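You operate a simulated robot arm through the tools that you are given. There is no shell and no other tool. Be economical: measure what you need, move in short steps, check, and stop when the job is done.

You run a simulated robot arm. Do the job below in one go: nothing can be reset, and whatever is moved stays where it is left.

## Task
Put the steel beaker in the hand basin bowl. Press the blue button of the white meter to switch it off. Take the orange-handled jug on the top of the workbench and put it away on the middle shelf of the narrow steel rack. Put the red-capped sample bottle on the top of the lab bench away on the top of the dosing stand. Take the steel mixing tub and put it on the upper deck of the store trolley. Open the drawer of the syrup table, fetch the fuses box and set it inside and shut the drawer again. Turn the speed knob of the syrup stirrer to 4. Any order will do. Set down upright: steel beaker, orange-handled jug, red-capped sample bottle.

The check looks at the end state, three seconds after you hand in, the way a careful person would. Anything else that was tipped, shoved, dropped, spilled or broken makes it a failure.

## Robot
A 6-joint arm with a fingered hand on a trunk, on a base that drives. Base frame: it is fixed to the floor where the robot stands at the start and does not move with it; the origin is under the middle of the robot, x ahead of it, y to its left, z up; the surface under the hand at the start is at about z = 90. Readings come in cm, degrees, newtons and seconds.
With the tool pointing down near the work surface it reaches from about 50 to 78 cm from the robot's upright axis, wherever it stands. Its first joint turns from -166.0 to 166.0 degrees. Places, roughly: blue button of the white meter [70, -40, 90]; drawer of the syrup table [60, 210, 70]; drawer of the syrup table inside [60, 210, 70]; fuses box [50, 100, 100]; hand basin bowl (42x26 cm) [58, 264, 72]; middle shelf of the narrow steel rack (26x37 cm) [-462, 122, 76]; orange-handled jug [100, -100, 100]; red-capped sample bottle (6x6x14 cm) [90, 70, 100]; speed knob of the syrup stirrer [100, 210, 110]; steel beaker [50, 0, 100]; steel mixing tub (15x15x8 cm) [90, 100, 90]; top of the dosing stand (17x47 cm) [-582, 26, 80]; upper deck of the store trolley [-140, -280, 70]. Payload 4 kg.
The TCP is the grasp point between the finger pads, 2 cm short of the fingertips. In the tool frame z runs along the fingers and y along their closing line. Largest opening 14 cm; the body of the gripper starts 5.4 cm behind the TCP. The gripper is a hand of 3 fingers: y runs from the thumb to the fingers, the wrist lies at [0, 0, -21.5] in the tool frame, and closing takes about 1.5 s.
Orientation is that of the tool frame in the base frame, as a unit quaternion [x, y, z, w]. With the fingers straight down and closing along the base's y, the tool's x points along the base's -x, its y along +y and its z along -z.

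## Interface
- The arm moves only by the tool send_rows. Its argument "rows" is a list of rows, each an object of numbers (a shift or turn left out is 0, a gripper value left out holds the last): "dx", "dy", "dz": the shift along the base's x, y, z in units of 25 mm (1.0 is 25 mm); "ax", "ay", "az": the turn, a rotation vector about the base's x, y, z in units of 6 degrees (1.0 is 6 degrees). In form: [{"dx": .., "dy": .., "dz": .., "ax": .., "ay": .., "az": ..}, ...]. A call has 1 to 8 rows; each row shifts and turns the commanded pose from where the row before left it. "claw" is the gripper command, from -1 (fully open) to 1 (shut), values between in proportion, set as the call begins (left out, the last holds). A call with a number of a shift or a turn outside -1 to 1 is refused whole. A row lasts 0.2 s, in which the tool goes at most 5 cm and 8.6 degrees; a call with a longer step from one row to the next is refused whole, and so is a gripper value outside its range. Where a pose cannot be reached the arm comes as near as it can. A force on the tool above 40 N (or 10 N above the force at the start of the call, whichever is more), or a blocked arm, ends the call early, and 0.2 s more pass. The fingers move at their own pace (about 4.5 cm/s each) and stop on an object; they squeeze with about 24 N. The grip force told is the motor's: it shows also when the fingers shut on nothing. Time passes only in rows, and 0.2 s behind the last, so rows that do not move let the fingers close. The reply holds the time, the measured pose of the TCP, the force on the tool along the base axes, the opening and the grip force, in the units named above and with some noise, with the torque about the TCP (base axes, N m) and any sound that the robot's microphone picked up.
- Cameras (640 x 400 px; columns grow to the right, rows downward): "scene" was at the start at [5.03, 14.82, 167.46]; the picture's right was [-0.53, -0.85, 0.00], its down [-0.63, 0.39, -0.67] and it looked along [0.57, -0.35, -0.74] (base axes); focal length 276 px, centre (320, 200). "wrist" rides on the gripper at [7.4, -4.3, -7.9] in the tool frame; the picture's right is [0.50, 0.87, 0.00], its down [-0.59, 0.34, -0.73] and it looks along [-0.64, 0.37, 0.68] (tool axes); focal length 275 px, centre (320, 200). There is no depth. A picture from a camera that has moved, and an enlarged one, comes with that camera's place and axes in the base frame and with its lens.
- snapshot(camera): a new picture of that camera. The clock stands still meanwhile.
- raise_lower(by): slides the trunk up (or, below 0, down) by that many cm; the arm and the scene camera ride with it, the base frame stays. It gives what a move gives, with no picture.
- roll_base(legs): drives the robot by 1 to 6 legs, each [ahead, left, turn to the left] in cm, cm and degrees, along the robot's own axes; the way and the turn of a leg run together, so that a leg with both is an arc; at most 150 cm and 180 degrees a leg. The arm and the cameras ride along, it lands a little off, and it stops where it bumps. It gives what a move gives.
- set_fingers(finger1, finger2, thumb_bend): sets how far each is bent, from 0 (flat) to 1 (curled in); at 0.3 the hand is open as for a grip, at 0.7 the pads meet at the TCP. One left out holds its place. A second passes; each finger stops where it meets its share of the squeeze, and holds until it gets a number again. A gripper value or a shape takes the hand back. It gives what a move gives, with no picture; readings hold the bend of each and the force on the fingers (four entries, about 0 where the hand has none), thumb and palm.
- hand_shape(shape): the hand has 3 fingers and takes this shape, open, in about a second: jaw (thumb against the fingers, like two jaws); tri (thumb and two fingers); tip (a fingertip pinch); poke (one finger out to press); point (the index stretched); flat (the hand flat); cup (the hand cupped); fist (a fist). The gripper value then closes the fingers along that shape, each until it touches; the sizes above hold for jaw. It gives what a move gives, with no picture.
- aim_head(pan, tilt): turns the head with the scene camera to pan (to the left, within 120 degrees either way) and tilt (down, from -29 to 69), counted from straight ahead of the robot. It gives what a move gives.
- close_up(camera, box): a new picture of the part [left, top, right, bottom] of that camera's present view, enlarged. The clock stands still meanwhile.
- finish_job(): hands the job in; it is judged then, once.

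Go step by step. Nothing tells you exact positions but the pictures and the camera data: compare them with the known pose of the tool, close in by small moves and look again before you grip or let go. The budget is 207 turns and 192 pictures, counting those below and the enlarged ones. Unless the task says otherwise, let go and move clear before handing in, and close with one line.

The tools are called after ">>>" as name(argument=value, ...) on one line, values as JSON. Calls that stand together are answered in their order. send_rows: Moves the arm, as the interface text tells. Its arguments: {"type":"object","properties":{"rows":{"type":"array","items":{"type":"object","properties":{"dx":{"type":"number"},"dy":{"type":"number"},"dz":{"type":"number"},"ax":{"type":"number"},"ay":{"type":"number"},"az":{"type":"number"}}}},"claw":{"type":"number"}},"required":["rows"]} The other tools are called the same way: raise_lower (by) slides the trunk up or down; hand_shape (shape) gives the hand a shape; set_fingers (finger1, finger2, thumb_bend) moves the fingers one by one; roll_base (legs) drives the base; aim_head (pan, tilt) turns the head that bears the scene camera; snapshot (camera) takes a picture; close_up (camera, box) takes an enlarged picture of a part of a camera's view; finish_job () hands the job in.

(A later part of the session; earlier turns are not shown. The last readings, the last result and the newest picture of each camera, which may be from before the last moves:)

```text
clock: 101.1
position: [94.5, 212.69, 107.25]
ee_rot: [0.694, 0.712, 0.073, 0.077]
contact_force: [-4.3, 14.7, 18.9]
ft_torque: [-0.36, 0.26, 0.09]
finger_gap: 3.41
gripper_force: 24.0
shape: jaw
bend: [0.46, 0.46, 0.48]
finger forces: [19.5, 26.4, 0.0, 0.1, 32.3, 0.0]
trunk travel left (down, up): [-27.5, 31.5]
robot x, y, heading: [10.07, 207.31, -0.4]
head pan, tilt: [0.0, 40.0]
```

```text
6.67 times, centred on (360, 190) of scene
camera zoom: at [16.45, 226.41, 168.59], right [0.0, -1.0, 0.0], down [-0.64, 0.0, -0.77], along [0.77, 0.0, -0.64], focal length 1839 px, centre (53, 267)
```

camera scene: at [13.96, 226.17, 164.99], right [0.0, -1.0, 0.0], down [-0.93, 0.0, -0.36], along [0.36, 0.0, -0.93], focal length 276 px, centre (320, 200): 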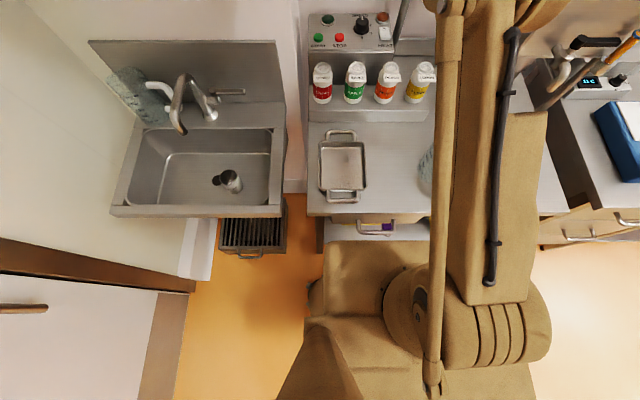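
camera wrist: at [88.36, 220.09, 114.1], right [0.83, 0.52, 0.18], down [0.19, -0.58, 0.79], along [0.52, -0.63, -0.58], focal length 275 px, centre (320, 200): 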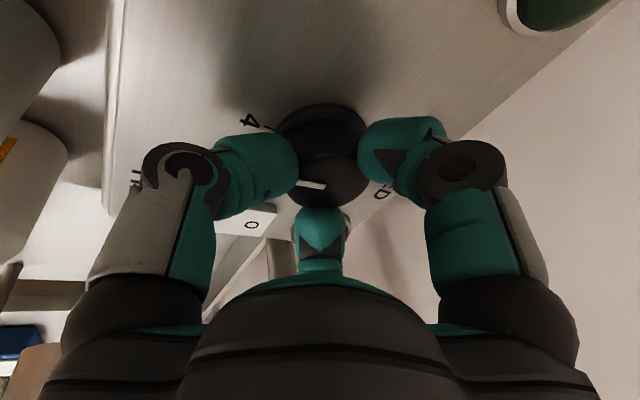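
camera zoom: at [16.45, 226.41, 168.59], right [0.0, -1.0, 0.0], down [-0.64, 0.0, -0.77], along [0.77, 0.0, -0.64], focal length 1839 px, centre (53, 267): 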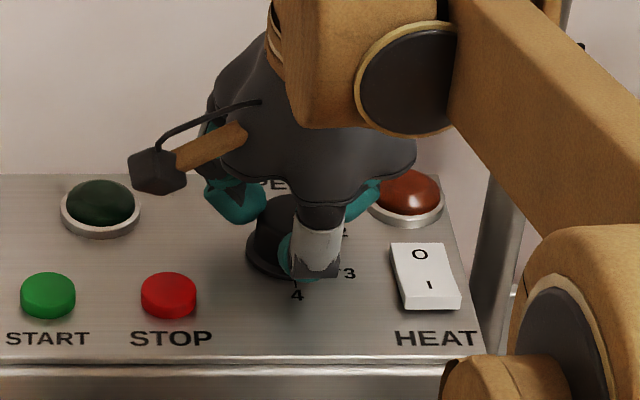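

Turned ~175°. Releasing and lifting to check the pointer.

>>> send_rows(rows=[{}, {}, {}, {}, {}], claw=0)

>>> send_rows(rows=[{"dz": 1}, {"dz": 1}, {"dz": 1}, {"dz": 1}, {"dz": 1}, {}])

>>> close_up(camera="scene", box=[320, 160, 400, 220])

>>> snapshot(camera="wrist")

```text
clock: 102.3
position: [94.68, 212.52, 107.13]
ee_rot: [0.694, 0.712, 0.073, 0.073]
contact_force: [0.1, 0.2, -0.1]
ft_torque: [0.01, 0.01, -0.03]
finger_gap: 6.95
gripper_force: 0.1
shape: jaw
bend: [0.34, 0.34, 0.33]
finger forces: [0.0, 0.0, 0.1, 0.0, 0.0, 0.0]
trunk travel left (down, up): [-27.5, 31.5]
robot x, y, heading: [10.17, 207.58, -0.2]
head pan, tilt: [0.0, 40.0]
```

```text
clock: 103.7
position: [94.47, 212.45, 119.6]
ee_rot: [0.694, 0.713, 0.073, 0.075]
contact_force: [-0.1, 0.1, 0.7]
ft_torque: [-0.01, -0.01, 0.02]
finger_gap: 6.96
gripper_force: 0.0
shape: jaw
bend: [0.34, 0.34, 0.33]
finger forces: [0.0, 0.1, 0.1, 0.1, 0.0, 0.0]
trunk travel left (down, up): [-27.5, 31.5]
robot x, y, heading: [9.73, 207.4, -0.2]
head pan, tilt: [0.0, 40.0]
```

```text
6.67 times, centred on (360, 190) of scene
camera zoom: at [16.86, 226.16, 168.59], right [0.0, -1.0, 0.0], down [-0.64, 0.0, -0.77], along [0.77, 0.0, -0.64], focal length 1839 px, centre (53, 267)
```

zoom: 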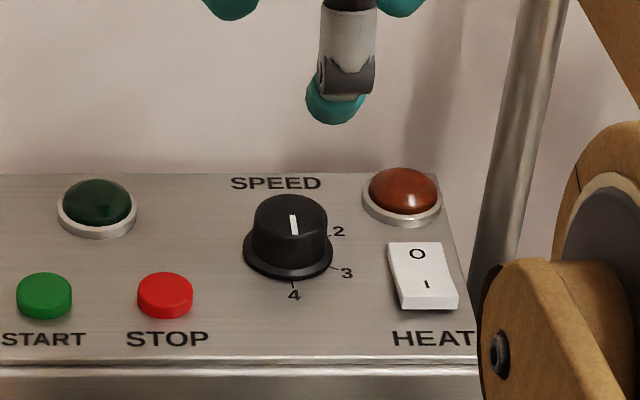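

```text
130 pictures are left
camera wrist: at [88.48, 219.76, 126.45], right [0.83, 0.52, 0.18], down [0.19, -0.58, 0.79], along [0.52, -0.63, -0.58], focal length 275 px, centre (320, 200)
```

wrist: 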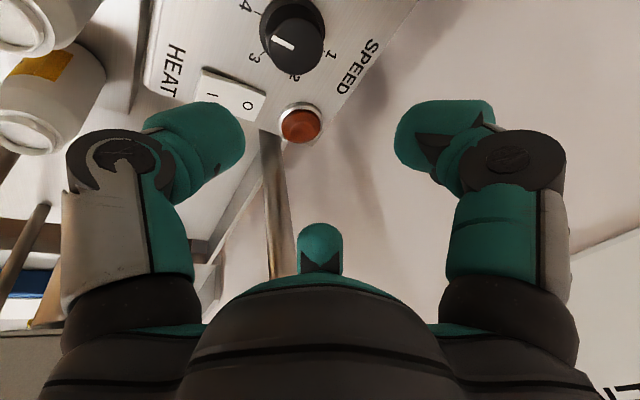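

The pointer is on 4. Now backing away from the table and restoring the hand orientation, then looking at the drawer.

>>> send_rows(rows=[{"dz": 1}, {"dz": 1}, {"dz": 1}, {"dz": 1}])

>>> roll_base(legs=[[-28, 0, 0]])

>>> send_rows(rows=[{"az": 0.978, "ax": -0.208}, {"az": 0.978, "ax": -0.208}, {"az": 0.978, "ax": -0.208}, {"az": 0.978, "ax": -0.208}, {"az": 0.978, "ax": -0.208}, {"az": 0.978, "ax": -0.208}, {"az": 0.978, "ax": -0.208}, {"az": 0.978, "ax": -0.208}])

>>> send_rows(rows=[{"az": 0.978, "ax": -0.208}, {"az": 0.978, "ax": -0.208}, {"az": 0.978, "ax": -0.208}, {"az": 0.978, "ax": -0.208}, {"az": 0.978, "ax": -0.208}, {"az": 0.978, "ax": -0.208}, {"az": 0.7, "ax": -0.15}, {"ay": 1}])

>>> send_rows(rows=[{"ay": 1, "dx": -1}, {"dx": -1}, {"dx": -1}, {"dx": -1}, {"dx": -1}, {"dx": -1}])

>>> aim_head(pan=-5, tilt=55)

>>> snapshot(camera="scene")

```text
clock: 104.7
position: [93.39, 212.44, 128.45]
ee_rot: [0.693, 0.713, 0.073, 0.075]
contact_force: [-0.3, -0.3, -0.3]
ft_torque: [0.02, 0.0, 0.02]
finger_gap: 6.97
gripper_force: 0.1
shape: jaw
bend: [0.34, 0.34, 0.33]
finger forces: [0.0, 0.0, 0.0, 0.0, 0.1, 0.1]
out of reach, approached as far as the arm can: row 3, 4
trunk travel left (down, up): [-27.5, 31.5]
robot x, y, heading: [9.92, 207.01, -0.2]
head pan, tilt: [0.0, 40.0]
```

```text
clock: 106.6
position: [66.01, 212.23, 128.45]
ee_rot: [0.696, 0.71, 0.072, 0.075]
contact_force: [-0.2, 0.0, -0.5]
ft_torque: [-0.01, -0.01, -0.04]
finger_gap: 6.98
gripper_force: 0.1
shape: jaw
bend: [0.34, 0.34, 0.33]
finger forces: [0.0, 0.1, 0.0, 0.0, 0.0, 0.0]
trunk travel left (down, up): [-27.5, 31.5]
robot x, y, heading: [-17.66, 207.47, -0.5]
head pan, tilt: [0.0, 40.0]
```

```text
clock: 108.4
position: [66.21, 212.1, 128.38]
ee_rot: [0.346, 0.932, 0.035, 0.099]
contact_force: [-0.4, 0.1, 0.1]
ft_torque: [-0.02, -0.03, 0.0]
finger_gap: 6.96
gripper_force: 0.1
shape: jaw
bend: [0.34, 0.34, 0.33]
finger forces: [0.0, 0.1, 0.1, 0.1, 0.0, 0.1]
trunk travel left (down, up): [-27.5, 31.5]
robot x, y, heading: [-17.3, 207.26, -0.4]
head pan, tilt: [0.0, 40.0]
```

```text
clock: 110.2
position: [64.14, 212.05, 127.63]
ee_rot: [0.003, 0.999, 0.0, 0.053]
contact_force: [0.4, -0.3, -0.7]
ft_torque: [-0.03, 0.0, 0.06]
finger_gap: 6.98
gripper_force: 0.0
shape: jaw
bend: [0.34, 0.34, 0.33]
finger forces: [0.1, 0.0, 0.0, 0.0, 0.0, 0.1]
out of reach, approached as far as the arm can: row 8
trunk travel left (down, up): [-27.5, 31.5]
robot x, y, heading: [-17.22, 207.34, -0.7]
head pan, tilt: [0.0, 40.0]
```

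```text
clock: 111.6
position: [48.92, 212.08, 127.83]
ee_rot: [0.005, 1.0, -0.001, 0.0]
contact_force: [0.4, -0.4, 0.9]
ft_torque: [0.0, -0.05, -0.02]
finger_gap: 6.99
gripper_force: 0.0
shape: jaw
bend: [0.34, 0.34, 0.33]
finger forces: [0.1, 0.1, 0.0, 0.0, 0.0, 0.1]
trunk travel left (down, up): [-27.5, 31.5]
robot x, y, heading: [-17.43, 207.17, -0.2]
head pan, tilt: [0.0, 40.0]
```

```text
clock: 112.4
position: [49.13, 212.05, 127.76]
ee_rot: [0.004, 1.0, -0.001, 0.0]
contact_force: [0.1, -0.2, 0.0]
ft_torque: [0.0, 0.03, -0.04]
finger_gap: 6.99
gripper_force: 0.1
shape: jaw
bend: [0.34, 0.34, 0.33]
finger forces: [0.0, 0.0, 0.1, 0.1, 0.0, 0.0]
trunk travel left (down, up): [-27.5, 31.5]
robot x, y, heading: [-17.39, 207.41, -0.6]
head pan, tilt: [-5.0, 55.0]
```

```text
129 pictures are left
camera scene: at [-11.85, 225.68, 166.53], right [-0.1, -1.0, 0.0], down [-0.82, 0.08, -0.57], along [0.57, -0.06, -0.82], focal length 276 px, centre (320, 200)
```

scene: 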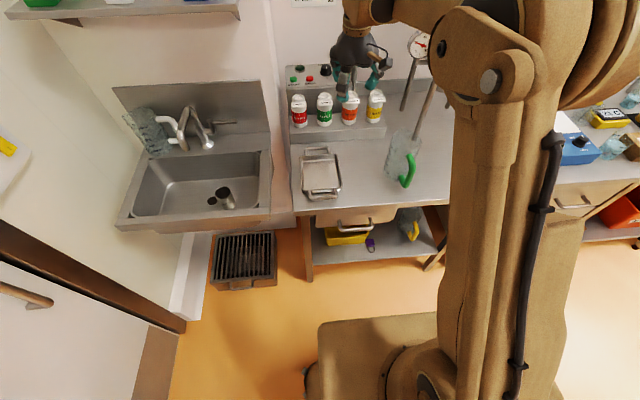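

Drawer and handle are visible under the left end of the syrup table. Zooming in.

>>> close_up(camera="scene", box=[290, 180, 450, 270])

```text
4.00 times, centred on (370, 225) of scene
camera zoom: at [-11.85, 225.68, 166.53], right [-0.1, -1.0, 0.0], down [-0.82, 0.08, -0.57], along [0.57, -0.06, -0.82], focal length 1104 px, centre (120, 100)
```

zoom: 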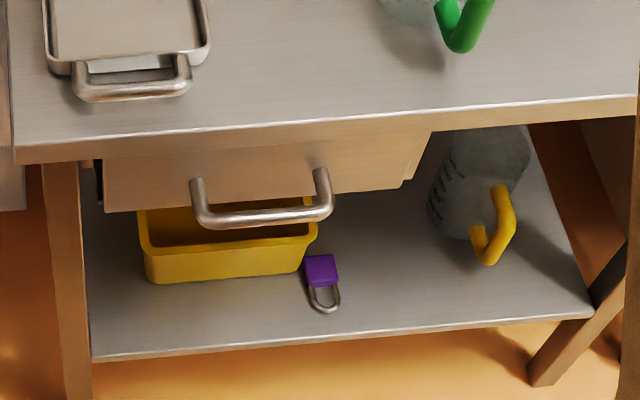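

The handle bar is a horizontal bar at about (35, 207.5, 78), 12 cm long. I'll back off, and turn the hand to point forward with the fingers closing vertically.

>>> roll_base(legs=[[-30, 0, 0.4]])

>>> raise_lower(by=-20)

>>> send_rows(rows=[{"ay": -1, "dx": 0.3}, {"ay": -1, "dx": 0.3}, {"ay": -1, "dx": 0.3}, {"ay": -1, "dx": 0.3}, {"ay": -1, "dx": 0.3}, {"ay": -1}, {"ay": -1}, {"ay": -1}])

>>> send_rows(rows=[{"ay": -1}, {"ay": -1}, {"ay": -1}, {"ay": -1}, {"ay": -1}, {"ay": -1}, {"ay": -1}, {}])

>>> snapshot(camera="scene")

```text
clock: 114.4
position: [18.99, 212.61, 127.89]
ee_rot: [0.002, 1.0, -0.001, 0.0]
contact_force: [0.3, 0.6, 0.3]
ft_torque: [0.03, 0.01, 0.04]
finger_gap: 6.97
gripper_force: 0.1
shape: jaw
bend: [0.34, 0.34, 0.33]
finger forces: [0.0, 0.0, 0.0, 0.0, 0.1, 0.0]
trunk travel left (down, up): [-27.5, 31.5]
robot x, y, heading: [-47.8, 207.69, -0.3]
head pan, tilt: [-5.0, 55.0]
```

```text
clock: 116.6
position: [19.03, 212.61, 107.81]
ee_rot: [0.002, 1.0, 0.0, 0.001]
contact_force: [0.5, -0.1, -1.1]
ft_torque: [-0.01, -0.01, 0.01]
finger_gap: 6.97
gripper_force: 0.1
shape: jaw
bend: [0.34, 0.34, 0.33]
finger forces: [0.0, 0.1, 0.0, 0.1, 0.0, 0.1]
trunk travel left (down, up): [-7.5, 51.5]
robot x, y, heading: [-47.67, 207.65, -0.2]
head pan, tilt: [-5.0, 55.0]
```

```text
clock: 118.4
position: [22.87, 212.66, 107.8]
ee_rot: [0.001, 0.913, 0.0, 0.408]
contact_force: [0.6, -0.2, 0.3]
ft_torque: [-0.03, -0.01, 0.02]
finger_gap: 6.96
gripper_force: 0.1
shape: jaw
bend: [0.34, 0.34, 0.33]
finger forces: [0.0, 0.0, 0.0, 0.0, 0.1, 0.0]
trunk travel left (down, up): [-7.5, 51.5]
robot x, y, heading: [-47.73, 207.79, -0.4]
head pan, tilt: [-5.0, 55.0]
```

```text
clock: 120.2
position: [22.74, 212.56, 107.96]
ee_rot: [0.003, 0.714, 0.0, 0.7]
contact_force: [-0.6, 0.0, 0.5]
ft_torque: [0.02, -0.02, -0.01]
finger_gap: 6.98
gripper_force: 0.1
shape: jaw
bend: [0.34, 0.34, 0.33]
finger forces: [0.0, 0.0, 0.1, 0.0, 0.1, 0.1]
trunk travel left (down, up): [-7.5, 51.5]
robot x, y, heading: [-47.78, 207.63, 0.0]
head pan, tilt: [-5.0, 55.0]
```

```text
127 pictures are left
camera scene: at [-41.99, 225.91, 146.53], right [-0.09, -1.0, 0.0], down [-0.82, 0.07, -0.57], along [0.57, -0.05, -0.82], focal length 276 px, centre (320, 200)
```

scene: 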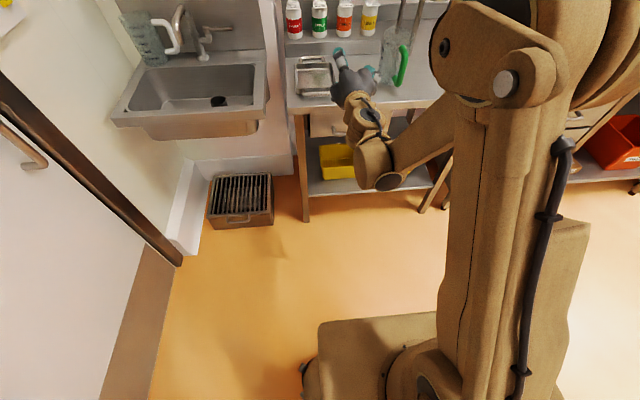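

>>> send_rows(rows=[{"ax": -1, "dz": -1}, {"ax": -1, "dz": -1}, {"ax": -1, "dz": -1}, {"ax": -1, "dz": -1}, {"ax": -1, "dz": -1}, {"ax": -1, "dz": -1}, {"ax": -1, "dz": -1}, {"ax": -1, "dz": -1}])

>>> send_rows(rows=[{"ax": -1, "dz": -1}, {"ax": -1, "dz": -1, "dy": -0.4}, {"ax": -1, "dy": -0.4}, {"ax": -1, "dy": -0.4}, {"ax": -1, "dy": -0.4}, {"ax": -1, "dy": -0.4}, {"ax": -1}, {}])

>>> snapshot(camera="scene")

>>> snapshot(camera="wrist")

```text
clock: 122.0
position: [27.29, 213.12, 90.4]
ee_rot: [-0.288, 0.646, -0.288, 0.646]
contact_force: [0.7, -0.2, 0.3]
ft_torque: [-0.02, 0.0, -0.03]
finger_gap: 6.96
gripper_force: 0.0
shape: jaw
bend: [0.34, 0.34, 0.33]
finger forces: [0.1, 0.0, 0.0, 0.1, 0.0, 0.0]
out of reach, approached as far as the arm can: row 5, 6, 7, 8
trunk travel left (down, up): [-7.5, 51.5]
robot x, y, heading: [-47.59, 207.88, -0.3]
head pan, tilt: [-5.0, 55.0]
```

```text
clock: 123.8
position: [29.22, 208.24, 86.2]
ee_rot: [-0.5, 0.5, -0.499, 0.501]
contact_force: [-0.3, -0.1, -0.2]
ft_torque: [0.0, 0.0, -0.01]
finger_gap: 6.96
gripper_force: 0.0
shape: jaw
bend: [0.34, 0.34, 0.33]
finger forces: [0.1, 0.1, 0.0, 0.1, 0.0, 0.0]
out of reach, approached as far as the arm can: row 1, 2
trunk travel left (down, up): [-7.5, 51.5]
robot x, y, heading: [-47.32, 207.55, -0.4]
head pan, tilt: [-5.0, 55.0]
```

```text
126 pictures are left
camera scene: at [-41.99, 225.91, 146.53], right [-0.09, -1.0, 0.0], down [-0.82, 0.07, -0.57], along [0.57, -0.05, -0.82], focal length 276 px, centre (320, 200)
```

scene: 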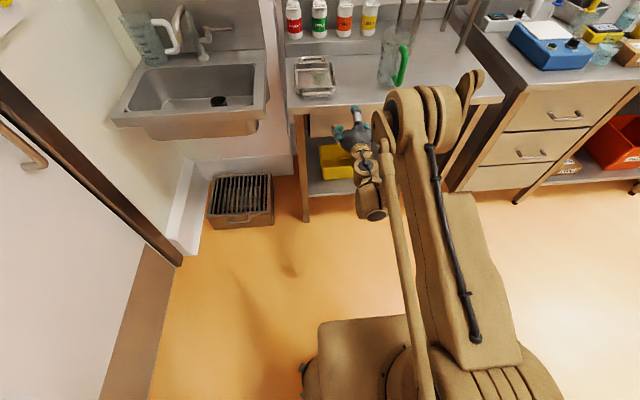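

```text
125 pictures are left
camera wrist: at [21.27, 200.81, 90.59], right [0.0, -0.5, -0.87], down [-0.74, 0.59, -0.34], along [0.68, 0.64, -0.37], focal length 275 px, centre (320, 200)
```

wrist: 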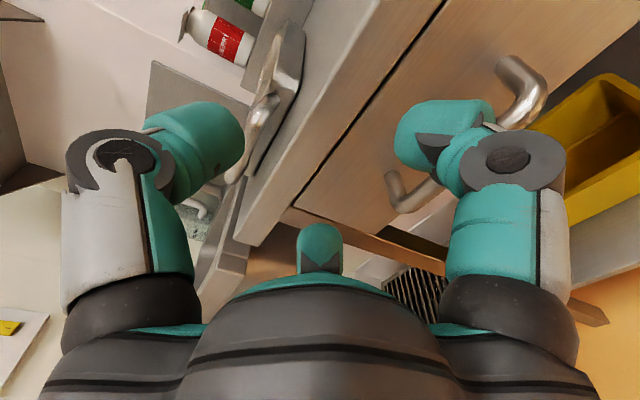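

The handle bar sits at about z 77, y 201–212. I'll lower the trunk and back the base a little so that the arm can reach down.

>>> raise_lower(by=-7.5)

>>> roll_base(legs=[[-6, 0, 0.3]])

>>> send_rows(rows=[{"dz": -0.4, "dy": -0.3}, {"dz": -0.3, "dy": -0.3}, {}])

>>> snapshot(camera="wrist")

>>> close_up(camera="scene", box=[280, 50, 440, 170])

```text
clock: 124.9
position: [29.24, 208.26, 78.78]
ee_rot: [-0.5, 0.499, -0.499, 0.501]
contact_force: [0.2, -0.7, 0.0]
ft_torque: [0.01, 0.0, 0.0]
finger_gap: 6.95
gripper_force: 0.1
shape: jaw
bend: [0.34, 0.34, 0.33]
finger forces: [0.0, 0.0, 0.0, 0.1, 0.0, 0.0]
trunk travel left (down, up): [0.0, 59.0]
robot x, y, heading: [-47.59, 207.45, 0.0]
head pan, tilt: [-5.0, 55.0]
```

```text
clock: 125.9
position: [23.23, 208.69, 78.83]
ee_rot: [-0.502, 0.499, -0.497, 0.503]
contact_force: [-0.6, 0.5, 0.5]
ft_torque: [0.0, -0.01, 0.0]
finger_gap: 6.97
gripper_force: 0.1
shape: jaw
bend: [0.34, 0.34, 0.33]
finger forces: [0.1, 0.1, 0.0, 0.1, 0.1, 0.0]
trunk travel left (down, up): [0.0, 59.0]
robot x, y, heading: [-54.0, 207.44, 0.2]
head pan, tilt: [-5.0, 55.0]
```

```text
clock: 126.7
position: [23.65, 207.36, 77.35]
ee_rot: [0.502, -0.499, 0.497, -0.502]
contact_force: [0.8, -0.7, 0.0]
ft_torque: [-0.03, 0.0, -0.02]
finger_gap: 6.99
gripper_force: 0.1
shape: jaw
bend: [0.34, 0.34, 0.33]
finger forces: [0.1, 0.0, 0.1, 0.1, 0.0, 0.0]
out of reach, approached as far as the arm can: row 1
trunk travel left (down, up): [0.0, 59.0]
robot x, y, heading: [-53.59, 207.49, 0.1]
head pan, tilt: [-5.0, 55.0]
```

```text
124 pictures are left
camera wrist: at [15.71, 199.82, 81.59], right [0.0, -0.5, -0.87], down [-0.74, 0.58, -0.34], along [0.67, 0.64, -0.37], focal length 275 px, centre (320, 200)
```

wrist: 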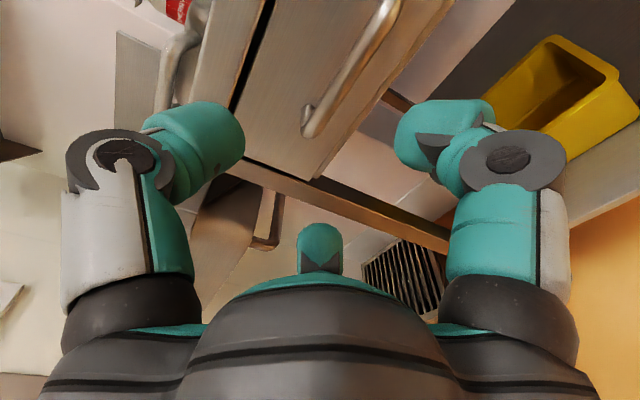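

```text
3.33 times, centred on (360, 110) of scene
camera zoom: at [-48.18, 225.94, 139.03], right [-0.08, -1.0, 0.0], down [-0.82, 0.07, -0.57], along [0.57, -0.05, -0.82], focal length 920 px, centre (187, 500)
```

zoom: 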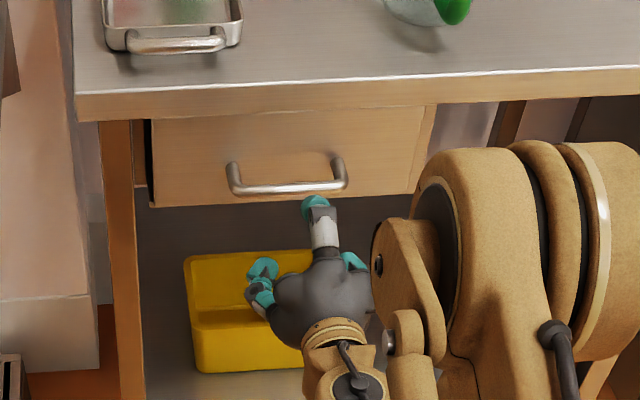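

The bar is straight ahead at z≈76.5. Moving in so the bar lies between thumb (above) and fingers (below).

>>> send_rows(rows=[{"dx": 1, "dz": -0.2}, {"dx": 1, "dz": -0.1}, {"dx": 0.8}, {}])

>>> snapshot(camera="wrist")

>>> close_up(camera="scene", box=[310, 70, 410, 140])

```text
clock: 127.7
position: [30.48, 207.45, 76.43]
ee_rot: [-0.501, 0.499, -0.497, 0.503]
contact_force: [-0.2, -0.1, -0.1]
ft_torque: [-0.04, 0.0, -0.01]
finger_gap: 6.98
gripper_force: 0.0
shape: jaw
bend: [0.34, 0.34, 0.33]
finger forces: [0.1, 0.0, 0.1, 0.1, 0.0, 0.0]
trunk travel left (down, up): [0.0, 59.0]
robot x, y, heading: [-53.47, 207.57, 0.4]
head pan, tilt: [-5.0, 55.0]
```

```text
122 pictures are left
camera wrist: at [22.5, 199.92, 80.76], right [0.0, -0.5, -0.87], down [-0.74, 0.58, -0.34], along [0.67, 0.64, -0.36], focal length 275 px, centre (320, 200)
```

wrist: 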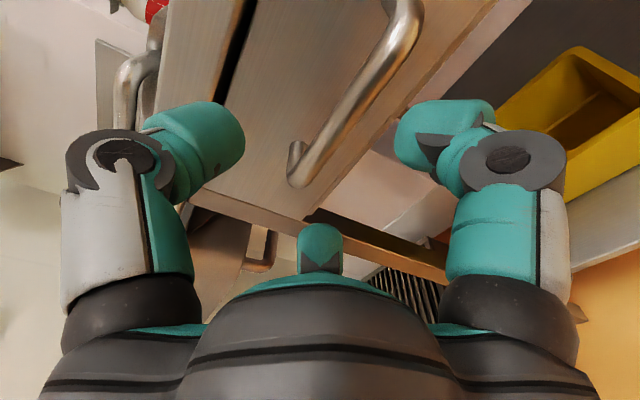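

```text
5.71 times, centred on (360, 105) of scene
camera zoom: at [-48.17, 225.94, 139.03], right [-0.08, -1.0, 0.0], down [-0.82, 0.07, -0.57], along [0.57, -0.05, -0.82], focal length 1576 px, centre (91, 743)
```

zoom: 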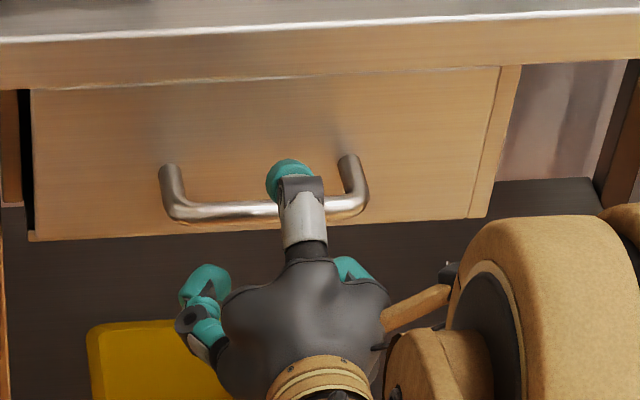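

>>> send_rows(rows=[{"dx": 0.8, "dy": -0.2}, {"dx": 0.8}, {}])

>>> send_rows(rows=[{}, {}, {}, {}, {}, {}, {}], claw=1)

>>> snapshot(camera="wrist")

```text
clock: 128.5
position: [34.52, 206.94, 76.34]
ee_rot: [-0.502, 0.498, -0.497, 0.503]
contact_force: [-5.9, -0.3, -11.6]
ft_torque: [-0.02, 0.31, 0.07]
finger_gap: 7.22
gripper_force: 0.1
shape: jaw
bend: [0.33, 0.33, 0.33]
finger forces: [6.1, 6.8, 0.0, 0.0, 0.1, 0.1]
trunk travel left (down, up): [0.0, 59.0]
robot x, y, heading: [-53.24, 207.91, 0.1]
head pan, tilt: [-5.0, 55.0]
```

```text
clock: 130.0
position: [34.68, 206.94, 75.8]
ee_rot: [-0.502, 0.5, -0.496, 0.502]
contact_force: [-5.6, 0.0, -47.2]
ft_torque: [-0.03, 1.04, 0.05]
finger_gap: 2.05
gripper_force: 23.7
shape: jaw
bend: [0.38, 0.38, 0.8]
finger forces: [23.3, 24.4, 0.1, 0.0, 0.0, 0.1]
trunk travel left (down, up): [0.0, 59.0]
robot x, y, heading: [-53.95, 207.42, 0.1]
head pan, tilt: [-5.0, 55.0]
stopped in row 7: the force on the tool passed its limit at 41 N (the readings are from after the stop); the commanded pose is now the measured one
```

```text
120 pictures are left
camera wrist: at [26.81, 199.42, 80.06], right [0.0, -0.5, -0.87], down [-0.74, 0.58, -0.33], along [0.67, 0.64, -0.37], focal length 275 px, centre (320, 200)
```

wrist: 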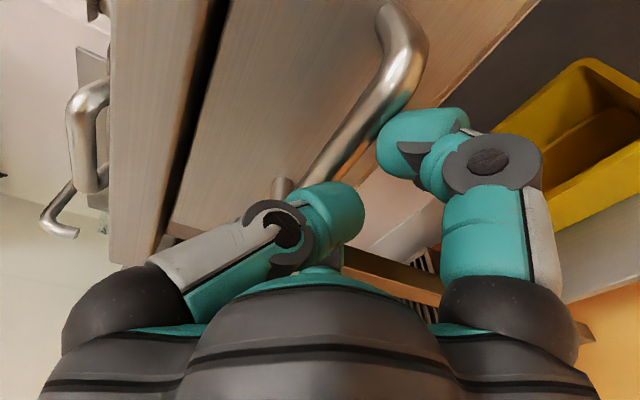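

The thumb passed in front of the bar, so the bar is a bit deeper than thought. Re-opening, and going about 2 cm further in.

>>> send_rows(rows=[{}, {}, {}, {}, {}, {}], claw=-0.1)

>>> snapshot(camera="wrist")

>>> close_up(camera="scene", box=[310, 70, 410, 140])

```text
clock: 131.4
position: [34.49, 207.0, 76.26]
ee_rot: [-0.502, 0.498, -0.498, 0.503]
contact_force: [0.0, 0.7, -0.2]
ft_torque: [-0.02, 0.0, -0.03]
finger_gap: 7.69
gripper_force: 0.1
shape: jaw
bend: [0.32, 0.32, 0.31]
finger forces: [0.0, 0.1, 0.0, 0.0, 0.1, 0.1]
trunk travel left (down, up): [0.0, 59.0]
robot x, y, heading: [-53.71, 208.05, 0.0]
head pan, tilt: [-5.0, 55.0]
```

```text
119 pictures are left
camera wrist: at [26.56, 199.42, 80.61], right [0.0, -0.5, -0.87], down [-0.74, 0.58, -0.34], along [0.67, 0.64, -0.36], focal length 275 px, centre (320, 200)
```

wrist: 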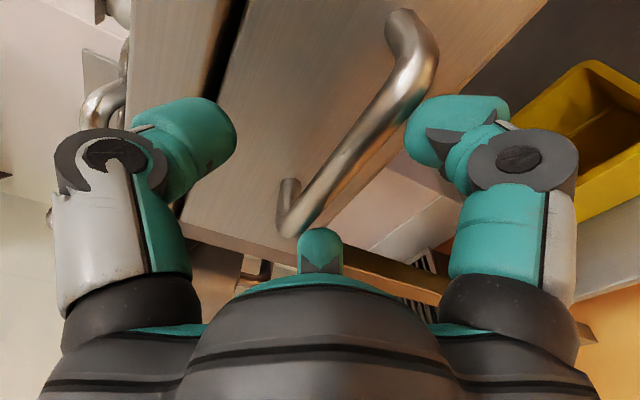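

```text
5.71 times, centred on (360, 105) of scene
camera zoom: at [-48.18, 225.94, 139.03], right [-0.08, -1.0, 0.0], down [-0.82, 0.07, -0.57], along [0.57, -0.05, -0.82], focal length 1576 px, centre (91, 743)
```

zoom: 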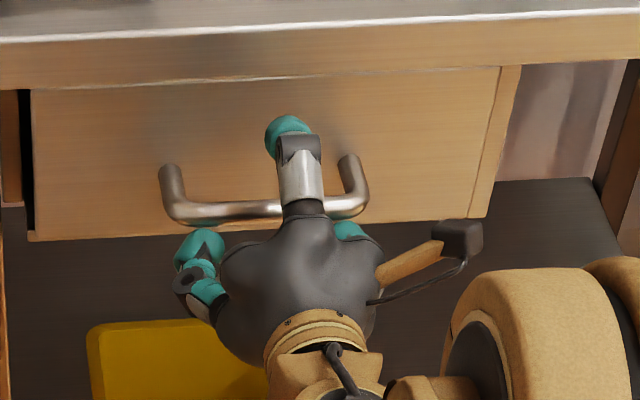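

Triangulating gives the bar at x≈36.5, z≈75.7. Lowering slightly and moving in.

>>> send_rows(rows=[{"dz": -0.24}, {"dx": 0.5}, {"dx": 0.3}, {}])

>>> send_rows(rows=[{}, {}, {}, {}, {}, {}, {}], claw=1)

>>> snapshot(camera="wrist")

```text
clock: 132.4
position: [36.23, 206.97, 76.17]
ee_rot: [-0.502, 0.499, -0.497, 0.503]
contact_force: [-7.8, -0.3, -12.5]
ft_torque: [-0.05, 0.19, 0.05]
finger_gap: 7.88
gripper_force: 0.0
shape: jaw
bend: [0.31, 0.31, 0.31]
finger forces: [5.4, 6.6, 0.0, 0.0, 0.1, 0.1]
out of reach, approached as far as the arm can: row 2, 3
trunk travel left (down, up): [0.0, 59.0]
robot x, y, heading: [-53.59, 207.44, 0.3]
head pan, tilt: [-5.0, 55.0]
```

```text
clock: 134.0
position: [36.07, 206.95, 76.19]
ee_rot: [-0.501, 0.498, -0.497, 0.504]
contact_force: [0.7, 0.2, -15.7]
ft_torque: [-0.03, 0.16, 0.06]
finger_gap: 3.14
gripper_force: 24.4
shape: jaw
bend: [0.33, 0.33, 0.7]
finger forces: [18.8, 19.2, 0.0, 0.0, 23.2, 0.0]
trunk travel left (down, up): [0.0, 59.0]
robot x, y, heading: [-53.78, 207.59, 0.2]
head pan, tilt: [-5.0, 55.0]
```

```text
117 pictures are left
camera wrist: at [28.31, 199.47, 80.5], right [0.0, -0.5, -0.87], down [-0.74, 0.58, -0.34], along [0.67, 0.64, -0.37], focal length 275 px, centre (320, 200)
```

wrist: 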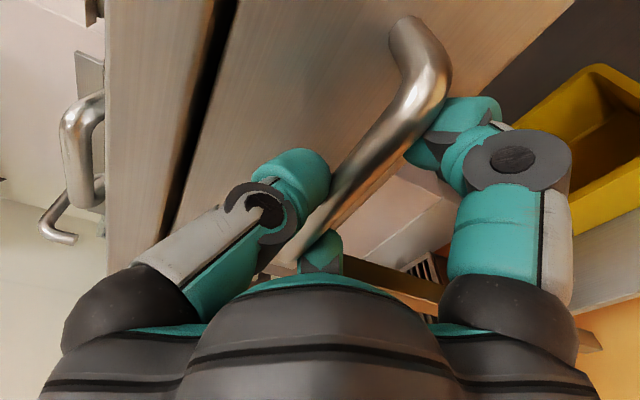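

The bar is gripped by thumb and both fingers. Pulling by driving the base back a little first.

>>> roll_base(legs=[[-6, 0, 0]])

>>> snapshot(camera="scene")

```text
clock: 134.9
position: [30.11, 206.98, 76.11]
ee_rot: [-0.502, 0.5, -0.496, 0.502]
contact_force: [0.1, 0.3, -25.3]
ft_torque: [-0.03, 0.18, 0.1]
finger_gap: 2.99
gripper_force: 24.0
shape: jaw
bend: [0.35, 0.34, 0.7]
finger forces: [27.6, 28.0, 0.0, 0.0, 29.2, 0.1]
trunk travel left (down, up): [0.0, 59.0]
robot x, y, heading: [-59.34, 207.23, -0.2]
head pan, tilt: [-5.0, 55.0]
```

```text
116 pictures are left
camera scene: at [-53.98, 225.93, 139.01], right [-0.08, -1.0, 0.0], down [-0.82, 0.07, -0.57], along [0.57, -0.05, -0.82], focal length 276 px, centre (320, 200)
```

scene: 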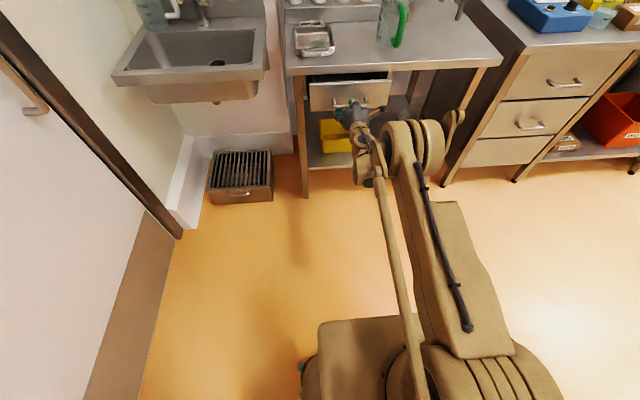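

The drawer is opening. Pulling further.

>>> roll_base(legs=[[-14, 0, 0]])

>>> close_up(camera="scene", box=[270, 20, 470, 150])

```text
clock: 136.3
position: [15.93, 207.0, 75.99]
ee_rot: [-0.502, 0.5, -0.496, 0.503]
contact_force: [1.0, -4.7, -27.3]
ft_torque: [-0.21, 0.15, 0.01]
finger_gap: 2.96
gripper_force: 23.9
shape: jaw
bend: [0.35, 0.34, 0.7]
finger forces: [26.7, 30.3, 0.0, 0.1, 29.3, 0.0]
trunk travel left (down, up): [0.0, 59.0]
robot x, y, heading: [-74.05, 207.6, 0.0]
head pan, tilt: [-5.0, 55.0]
```

```text
3.08 times, centred on (370, 85) of scene
camera zoom: at [-68.13, 225.84, 139.01], right [-0.08, -1.0, 0.0], down [-0.82, 0.07, -0.57], along [0.57, -0.05, -0.82], focal length 849 px, centre (166, 554)
```

zoom: 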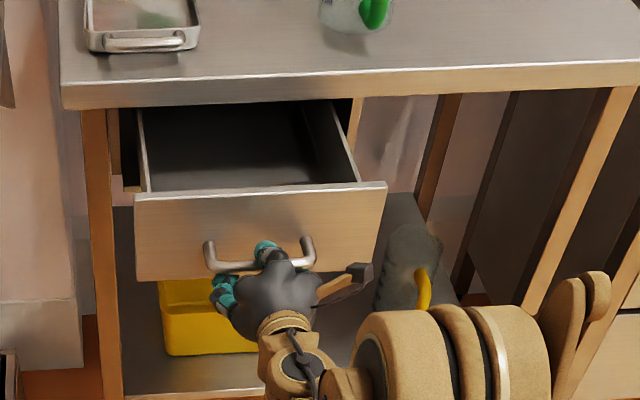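

>>> roll_base(legs=[[-4, 0, 0]])

>>> send_rows(rows=[{}, {}, {}, {}, {}], claw=-0.3)

>>> close_up(camera="scene", box=[270, 20, 470, 150])

```text
clock: 137.2
position: [11.74, 207.11, 76.07]
ee_rot: [0.502, -0.5, 0.496, -0.502]
contact_force: [0.5, -2.4, -27.0]
ft_torque: [-0.16, 0.18, -0.01]
finger_gap: 2.99
gripper_force: 23.5
shape: jaw
bend: [0.35, 0.34, 0.7]
finger forces: [27.4, 30.0, 0.0, 0.0, 29.7, 0.0]
trunk travel left (down, up): [0.0, 59.0]
robot x, y, heading: [-78.06, 207.38, 0.2]
head pan, tilt: [-5.0, 55.0]
```

```text
clock: 138.4
position: [11.62, 206.98, 76.25]
ee_rot: [-0.501, 0.498, -0.498, 0.503]
contact_force: [-0.3, 0.0, -1.7]
ft_torque: [-0.04, 0.01, 0.0]
finger_gap: 9.07
gripper_force: 0.1
shape: jaw
bend: [0.28, 0.29, 0.27]
finger forces: [0.1, 0.7, 0.0, 0.0, 0.0, 0.0]
trunk travel left (down, up): [0.0, 59.0]
robot x, y, heading: [-78.04, 207.03, -0.2]
head pan, tilt: [-5.0, 55.0]
```

```text
3.08 times, centred on (370, 85) of scene
camera zoom: at [-72.69, 225.86, 139.03], right [-0.08, -1.0, 0.0], down [-0.82, 0.07, -0.57], along [0.57, -0.05, -0.82], focal length 849 px, centre (166, 554)
```

zoom: 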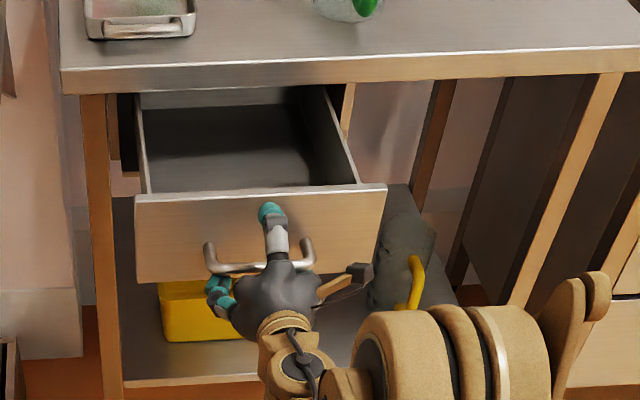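

Drawer open ~24 cm. Backing off, raising, and restoring the tool-down orientation, then driving over to the fuses box.

>>> roll_base(legs=[[-14, 0, 0]])

>>> raise_lower(by=35)

>>> send_rows(rows=[{"ax": 1}, {"ax": 1}, {"ax": 1}, {"ax": 1}, {"ax": 1}, {"ax": 1}, {"ax": 1}, {"ax": 1}])

>>> send_rows(rows=[{"ax": 1}, {"ax": 1}, {"ax": 1}, {"ax": 1}, {"ax": 1}, {"ax": 1}, {"ax": 1}, {}])

>>> send_rows(rows=[{"ay": 1, "dz": 1}, {"ay": 1, "dz": 1}, {"ay": 1, "dz": 1}, {"ay": 1, "dz": 1}, {"ay": 1}, {"ay": 1}, {"ay": 1}, {"ay": 1}])

>>> send_rows(rows=[{"ay": 1}, {"ay": 1}, {"ay": 1}, {"ay": 1}, {"ay": 1}, {"ay": 1}, {"ay": 1}, {}])

>>> roll_base(legs=[[0, -108, 0]])

>>> snapshot(camera="scene")

```text
clock: 139.7
position: [-2.93, 207.02, 76.35]
ee_rot: [-0.502, 0.499, -0.497, 0.502]
contact_force: [-0.9, 0.4, 0.1]
ft_torque: [0.01, -0.01, -0.02]
finger_gap: 9.07
gripper_force: 0.2
shape: jaw
bend: [0.28, 0.29, 0.27]
finger forces: [0.0, 0.1, 0.1, 0.0, 0.1, 0.0]
trunk travel left (down, up): [0.0, 59.0]
robot x, y, heading: [-92.19, 207.41, 0.2]
head pan, tilt: [-5.0, 55.0]
```

```text
clock: 143.1
position: [-2.84, 206.93, 111.29]
ee_rot: [-0.5, 0.499, -0.497, 0.503]
contact_force: [-0.1, -1.2, -0.3]
ft_torque: [0.0, -0.01, 0.04]
finger_gap: 9.09
gripper_force: 0.1
shape: jaw
bend: [0.28, 0.29, 0.27]
finger forces: [0.1, 0.0, 0.1, 0.0, 0.0, 0.1]
trunk travel left (down, up): [-35.0, 24.0]
robot x, y, heading: [-92.66, 207.56, 0.1]
head pan, tilt: [-5.0, 55.0]
```

```text
clock: 144.9
position: [-2.87, 206.93, 111.48]
ee_rot: [-0.254, 0.658, -0.25, 0.663]
contact_force: [0.9, -1.1, 0.2]
ft_torque: [-0.01, -0.02, -0.04]
finger_gap: 9.09
gripper_force: 0.0
shape: jaw
bend: [0.28, 0.29, 0.27]
finger forces: [0.0, 0.0, 0.1, 0.0, 0.1, 0.0]
trunk travel left (down, up): [-35.0, 24.0]
robot x, y, heading: [-92.54, 207.81, 0.2]
head pan, tilt: [-5.0, 55.0]
```

```text
clock: 146.7
position: [-2.84, 206.95, 111.38]
ee_rot: [0.001, 0.705, 0.002, 0.709]
contact_force: [0.2, 0.5, 0.2]
ft_torque: [0.02, -0.01, 0.01]
finger_gap: 9.09
gripper_force: 0.1
shape: jaw
bend: [0.28, 0.29, 0.27]
finger forces: [0.0, 0.0, 0.0, 0.0, 0.0, 0.1]
trunk travel left (down, up): [-35.0, 24.0]
robot x, y, heading: [-92.83, 207.6, 0.5]
head pan, tilt: [-5.0, 55.0]
```

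```text
clock: 148.5
position: [-2.84, 206.78, 121.2]
ee_rot: [0.002, 0.932, 0.001, 0.362]
contact_force: [-0.2, 0.2, 0.5]
ft_torque: [0.02, 0.01, 0.01]
finger_gap: 9.09
gripper_force: 0.0
shape: jaw
bend: [0.28, 0.28, 0.27]
finger forces: [0.0, 0.0, 0.1, 0.0, 0.0, 0.0]
trunk travel left (down, up): [-35.0, 24.0]
robot x, y, heading: [-92.41, 207.38, 0.2]
head pan, tilt: [-5.0, 55.0]
```

```text
clock: 150.3
position: [-8.46, 206.83, 119.95]
ee_rot: [0.002, 1.0, 0.0, 0.03]
contact_force: [0.5, -0.1, -0.5]
ft_torque: [0.0, 0.01, -0.01]
finger_gap: 9.08
gripper_force: 0.1
shape: jaw
bend: [0.28, 0.28, 0.27]
finger forces: [0.1, 0.1, 0.0, 0.0, 0.1, 0.0]
out of reach, approached as far as the arm can: row 5, 6, 7
trunk travel left (down, up): [-35.0, 24.0]
robot x, y, heading: [-92.61, 207.78, 0.0]
head pan, tilt: [-5.0, 55.0]
```

```text
clock: 156.0
position: [-6.92, 98.55, 120.02]
ee_rot: [-0.009, 0.999, 0.001, 0.031]
contact_force: [1.2, 0.2, 0.6]
ft_torque: [0.04, 0.02, 0.01]
finger_gap: 9.08
gripper_force: 0.1
shape: jaw
bend: [0.28, 0.28, 0.27]
finger forces: [0.0, 0.0, 0.0, 0.1, 0.1, 0.1]
trunk travel left (down, up): [-35.0, 24.0]
robot x, y, heading: [-90.92, 97.33, 1.7]
head pan, tilt: [-5.0, 55.0]
```

```text
113 pictures are left
camera scene: at [-85.9, 115.86, 174.03], right [-0.06, -1.0, 0.0], down [-0.82, 0.05, -0.57], along [0.57, -0.04, -0.82], focal length 276 px, centre (320, 200)
```

scene: 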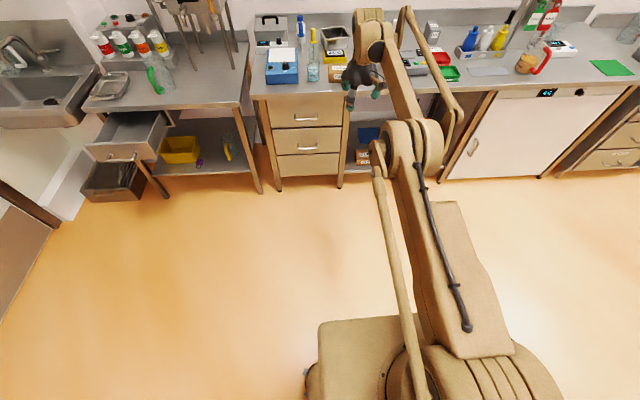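

Drawer stays open. Retracting the arm and driving up to the bench by the fuses box.

>>> send_rows(rows=[{"dx": -1, "dz": 0.6}, {"dx": -1, "dz": 0.6, "ay": 0.5}, {"dx": -1, "dz": 0.6}, {"dx": -1}, {"dx": -1}, {"dx": -1}, {"dx": -1}, {"dx": -1}])

>>> send_rows(rows=[{"dx": -1}, {"dx": -1}, {"dx": -1}, {}])

>>> roll_base(legs=[[80, 0, -1.5]])

>>> aim_head(pan=5, tilt=52)

>>> snapshot(camera="scene")

>>> snapshot(camera="wrist")

```text
clock: 157.8
position: [-27.11, 98.63, 124.65]
ee_rot: [-0.01, 1.0, 0.001, 0.005]
contact_force: [-0.4, 0.0, 0.0]
ft_torque: [0.01, -0.02, -0.03]
finger_gap: 9.06
gripper_force: 0.1
shape: jaw
bend: [0.28, 0.28, 0.27]
finger forces: [0.0, 0.0, 0.0, 0.0, 0.1, 0.0]
trunk travel left (down, up): [-35.0, 24.0]
robot x, y, heading: [-91.02, 97.5, 1.5]
head pan, tilt: [-5.0, 55.0]
```

```text
clock: 158.8
position: [-34.48, 98.79, 124.32]
ee_rot: [-0.009, 1.0, 0.001, 0.004]
contact_force: [-0.3, -0.6, -0.4]
ft_torque: [0.02, 0.0, -0.03]
finger_gap: 9.07
gripper_force: 0.0
shape: jaw
bend: [0.28, 0.28, 0.27]
finger forces: [0.1, 0.0, 0.1, 0.0, 0.1, 0.0]
trunk travel left (down, up): [-35.0, 24.0]
robot x, y, heading: [-91.2, 97.31, 1.5]
head pan, tilt: [-5.0, 55.0]
```

```text
clock: 163.1
position: [46.45, 95.91, 124.31]
ee_rot: [0.017, 1.0, 0.0, 0.004]
contact_force: [-0.4, -0.5, -0.1]
ft_torque: [0.03, 0.01, 0.0]
finger_gap: 9.09
gripper_force: 0.1
shape: jaw
bend: [0.28, 0.28, 0.27]
finger forces: [0.1, 0.0, 0.0, 0.1, 0.1, 0.1]
trunk travel left (down, up): [-35.0, 24.0]
robot x, y, heading: [-10.02, 97.48, -1.6]
head pan, tilt: [-5.0, 55.0]
```

```text
clock: 163.8
position: [46.51, 95.95, 124.41]
ee_rot: [0.016, 1.0, 0.001, 0.006]
contact_force: [0.5, 0.3, 0.4]
ft_torque: [0.02, -0.02, 0.01]
finger_gap: 9.07
gripper_force: 0.0
shape: jaw
bend: [0.28, 0.28, 0.27]
finger forces: [0.0, 0.1, 0.0, 0.1, 0.0, 0.0]
trunk travel left (down, up): [-35.0, 24.0]
robot x, y, heading: [-10.31, 97.14, -1.5]
head pan, tilt: [5.0, 52.0]
```

```text
112 pictures are left
camera scene: at [-3.75, 116.86, 174.41], right [0.06, -1.0, 0.0], down [-0.79, -0.05, -0.62], along [0.61, 0.04, -0.79], focal length 276 px, centre (320, 200)
```

scene: 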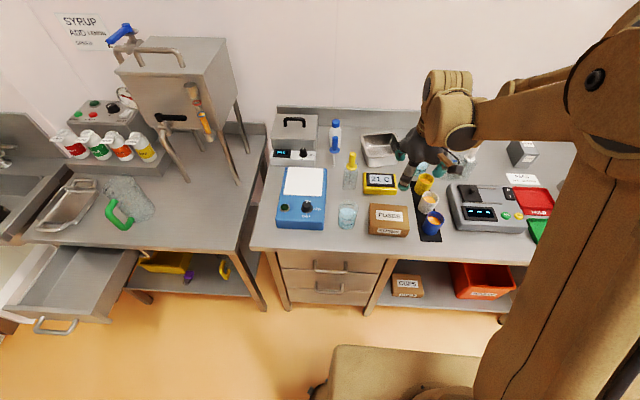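

```text
111 pictures are left
camera wrist: at [38.79, 91.83, 132.22], right [-0.47, 0.88, 0.0], down [0.59, 0.32, 0.74], along [0.65, 0.35, -0.67], focal length 275 px, centre (320, 200)
```

wrist: 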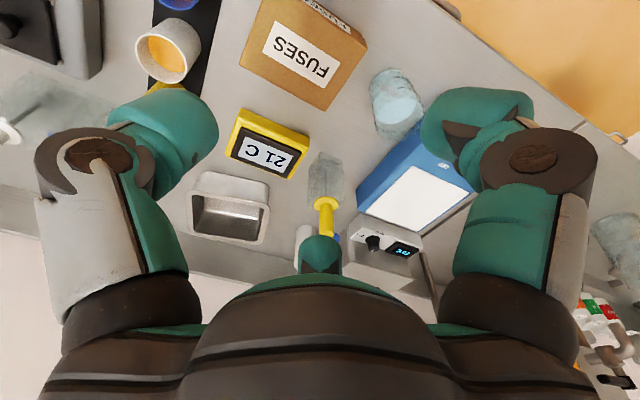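

>>> close_up(camera="scene", box=[330, 160, 470, 260])

```text
4.00 times, centred on (400, 210) of scene
camera zoom: at [-3.75, 116.86, 174.41], right [0.06, -1.0, 0.0], down [-0.79, -0.05, -0.62], along [0.61, 0.04, -0.79], focal length 1104 px, centre (0, 160)
```

zoom: 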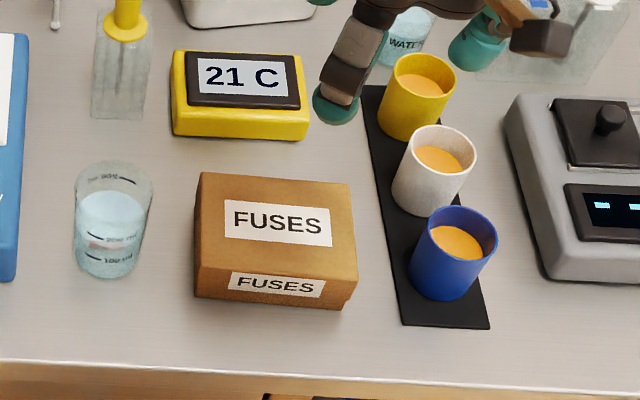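

The fuses box is about 10×13×5 cm centred at (52, 96.3). I'll turn the hand so it closes along x (cups are close on its right), open wide and come above it.

>>> send_rows(rows=[{"az": -1, "dx": 0.4}, {"az": -1, "dx": 0.4}, {"az": -1, "dx": 0.4}, {"az": -1, "dx": 0.4}, {"az": -1, "dx": 0.4}, {"az": -1, "dx": 0.4}, {"az": -1, "dx": 0.4}, {"az": -1}], claw=-1)

>>> send_rows(rows=[{"az": -1, "dz": -1}, {"az": -1, "dz": -1}, {"az": -1, "dz": -1}, {"az": -1, "dz": -1}, {"az": -1, "dz": -1}, {"az": -1, "dz": -1}, {"az": -1, "dz": -1}, {"dz": -0.3}])

>>> snapshot(camera="wrist")

>>> close_up(camera="scene", box=[330, 160, 470, 260])

```text
clock: 165.6
position: [53.57, 95.86, 124.27]
ee_rot: [0.422, 0.907, -0.001, 0.004]
contact_force: [0.3, -0.5, 0.4]
ft_torque: [0.0, 0.0, -0.01]
finger_gap: 13.97
gripper_force: 0.1
shape: jaw
bend: [0.3, 0.3, 0.3]
finger forces: [0.1, 0.0, 0.0, 0.1, 0.0, 0.0]
trunk travel left (down, up): [-35.0, 24.0]
robot x, y, heading: [-10.04, 97.21, -1.6]
head pan, tilt: [5.0, 52.0]
```

```text
clock: 167.4
position: [53.45, 95.83, 106.23]
ee_rot: [0.718, 0.696, -0.003, 0.004]
contact_force: [-0.7, -0.5, 0.0]
ft_torque: [0.01, -0.03, -0.03]
finger_gap: 13.98
gripper_force: 0.1
shape: jaw
bend: [0.3, 0.3, 0.3]
finger forces: [0.0, 0.0, 0.1, 0.0, 0.1, 0.0]
trunk travel left (down, up): [-35.0, 24.0]
robot x, y, heading: [-9.73, 97.5, -1.4]
head pan, tilt: [5.0, 52.0]
```

```text
109 pictures are left
camera wrist: at [49.31, 103.5, 114.07], right [0.88, 0.47, 0.0], down [0.32, -0.59, 0.74], along [0.35, -0.65, -0.67], focal length 275 px, centre (320, 200)
```

wrist: 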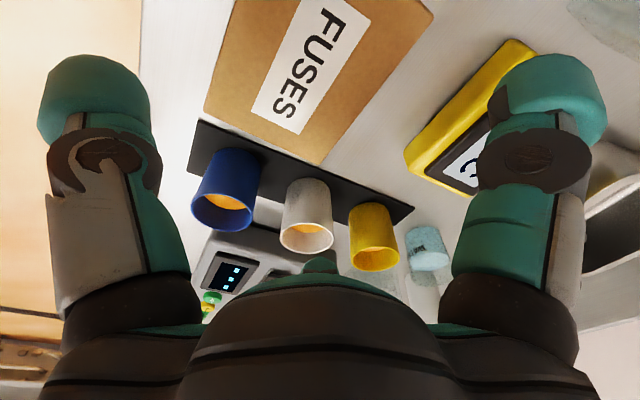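

```text
4.00 times, centred on (400, 210) of scene
camera zoom: at [-3.72, 116.87, 174.41], right [0.06, -1.0, 0.0], down [-0.79, -0.05, -0.62], along [0.61, 0.04, -0.79], focal length 1104 px, centre (0, 160)
```

zoom: 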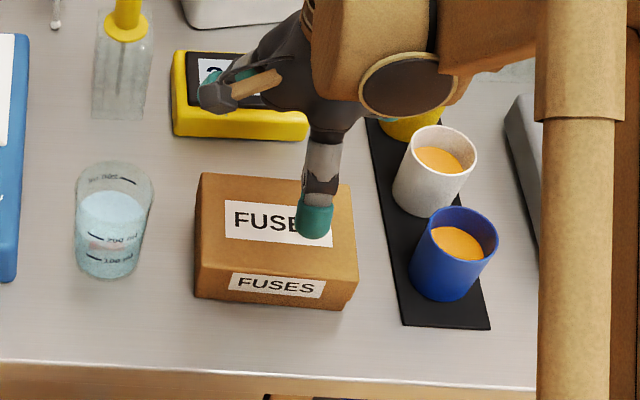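

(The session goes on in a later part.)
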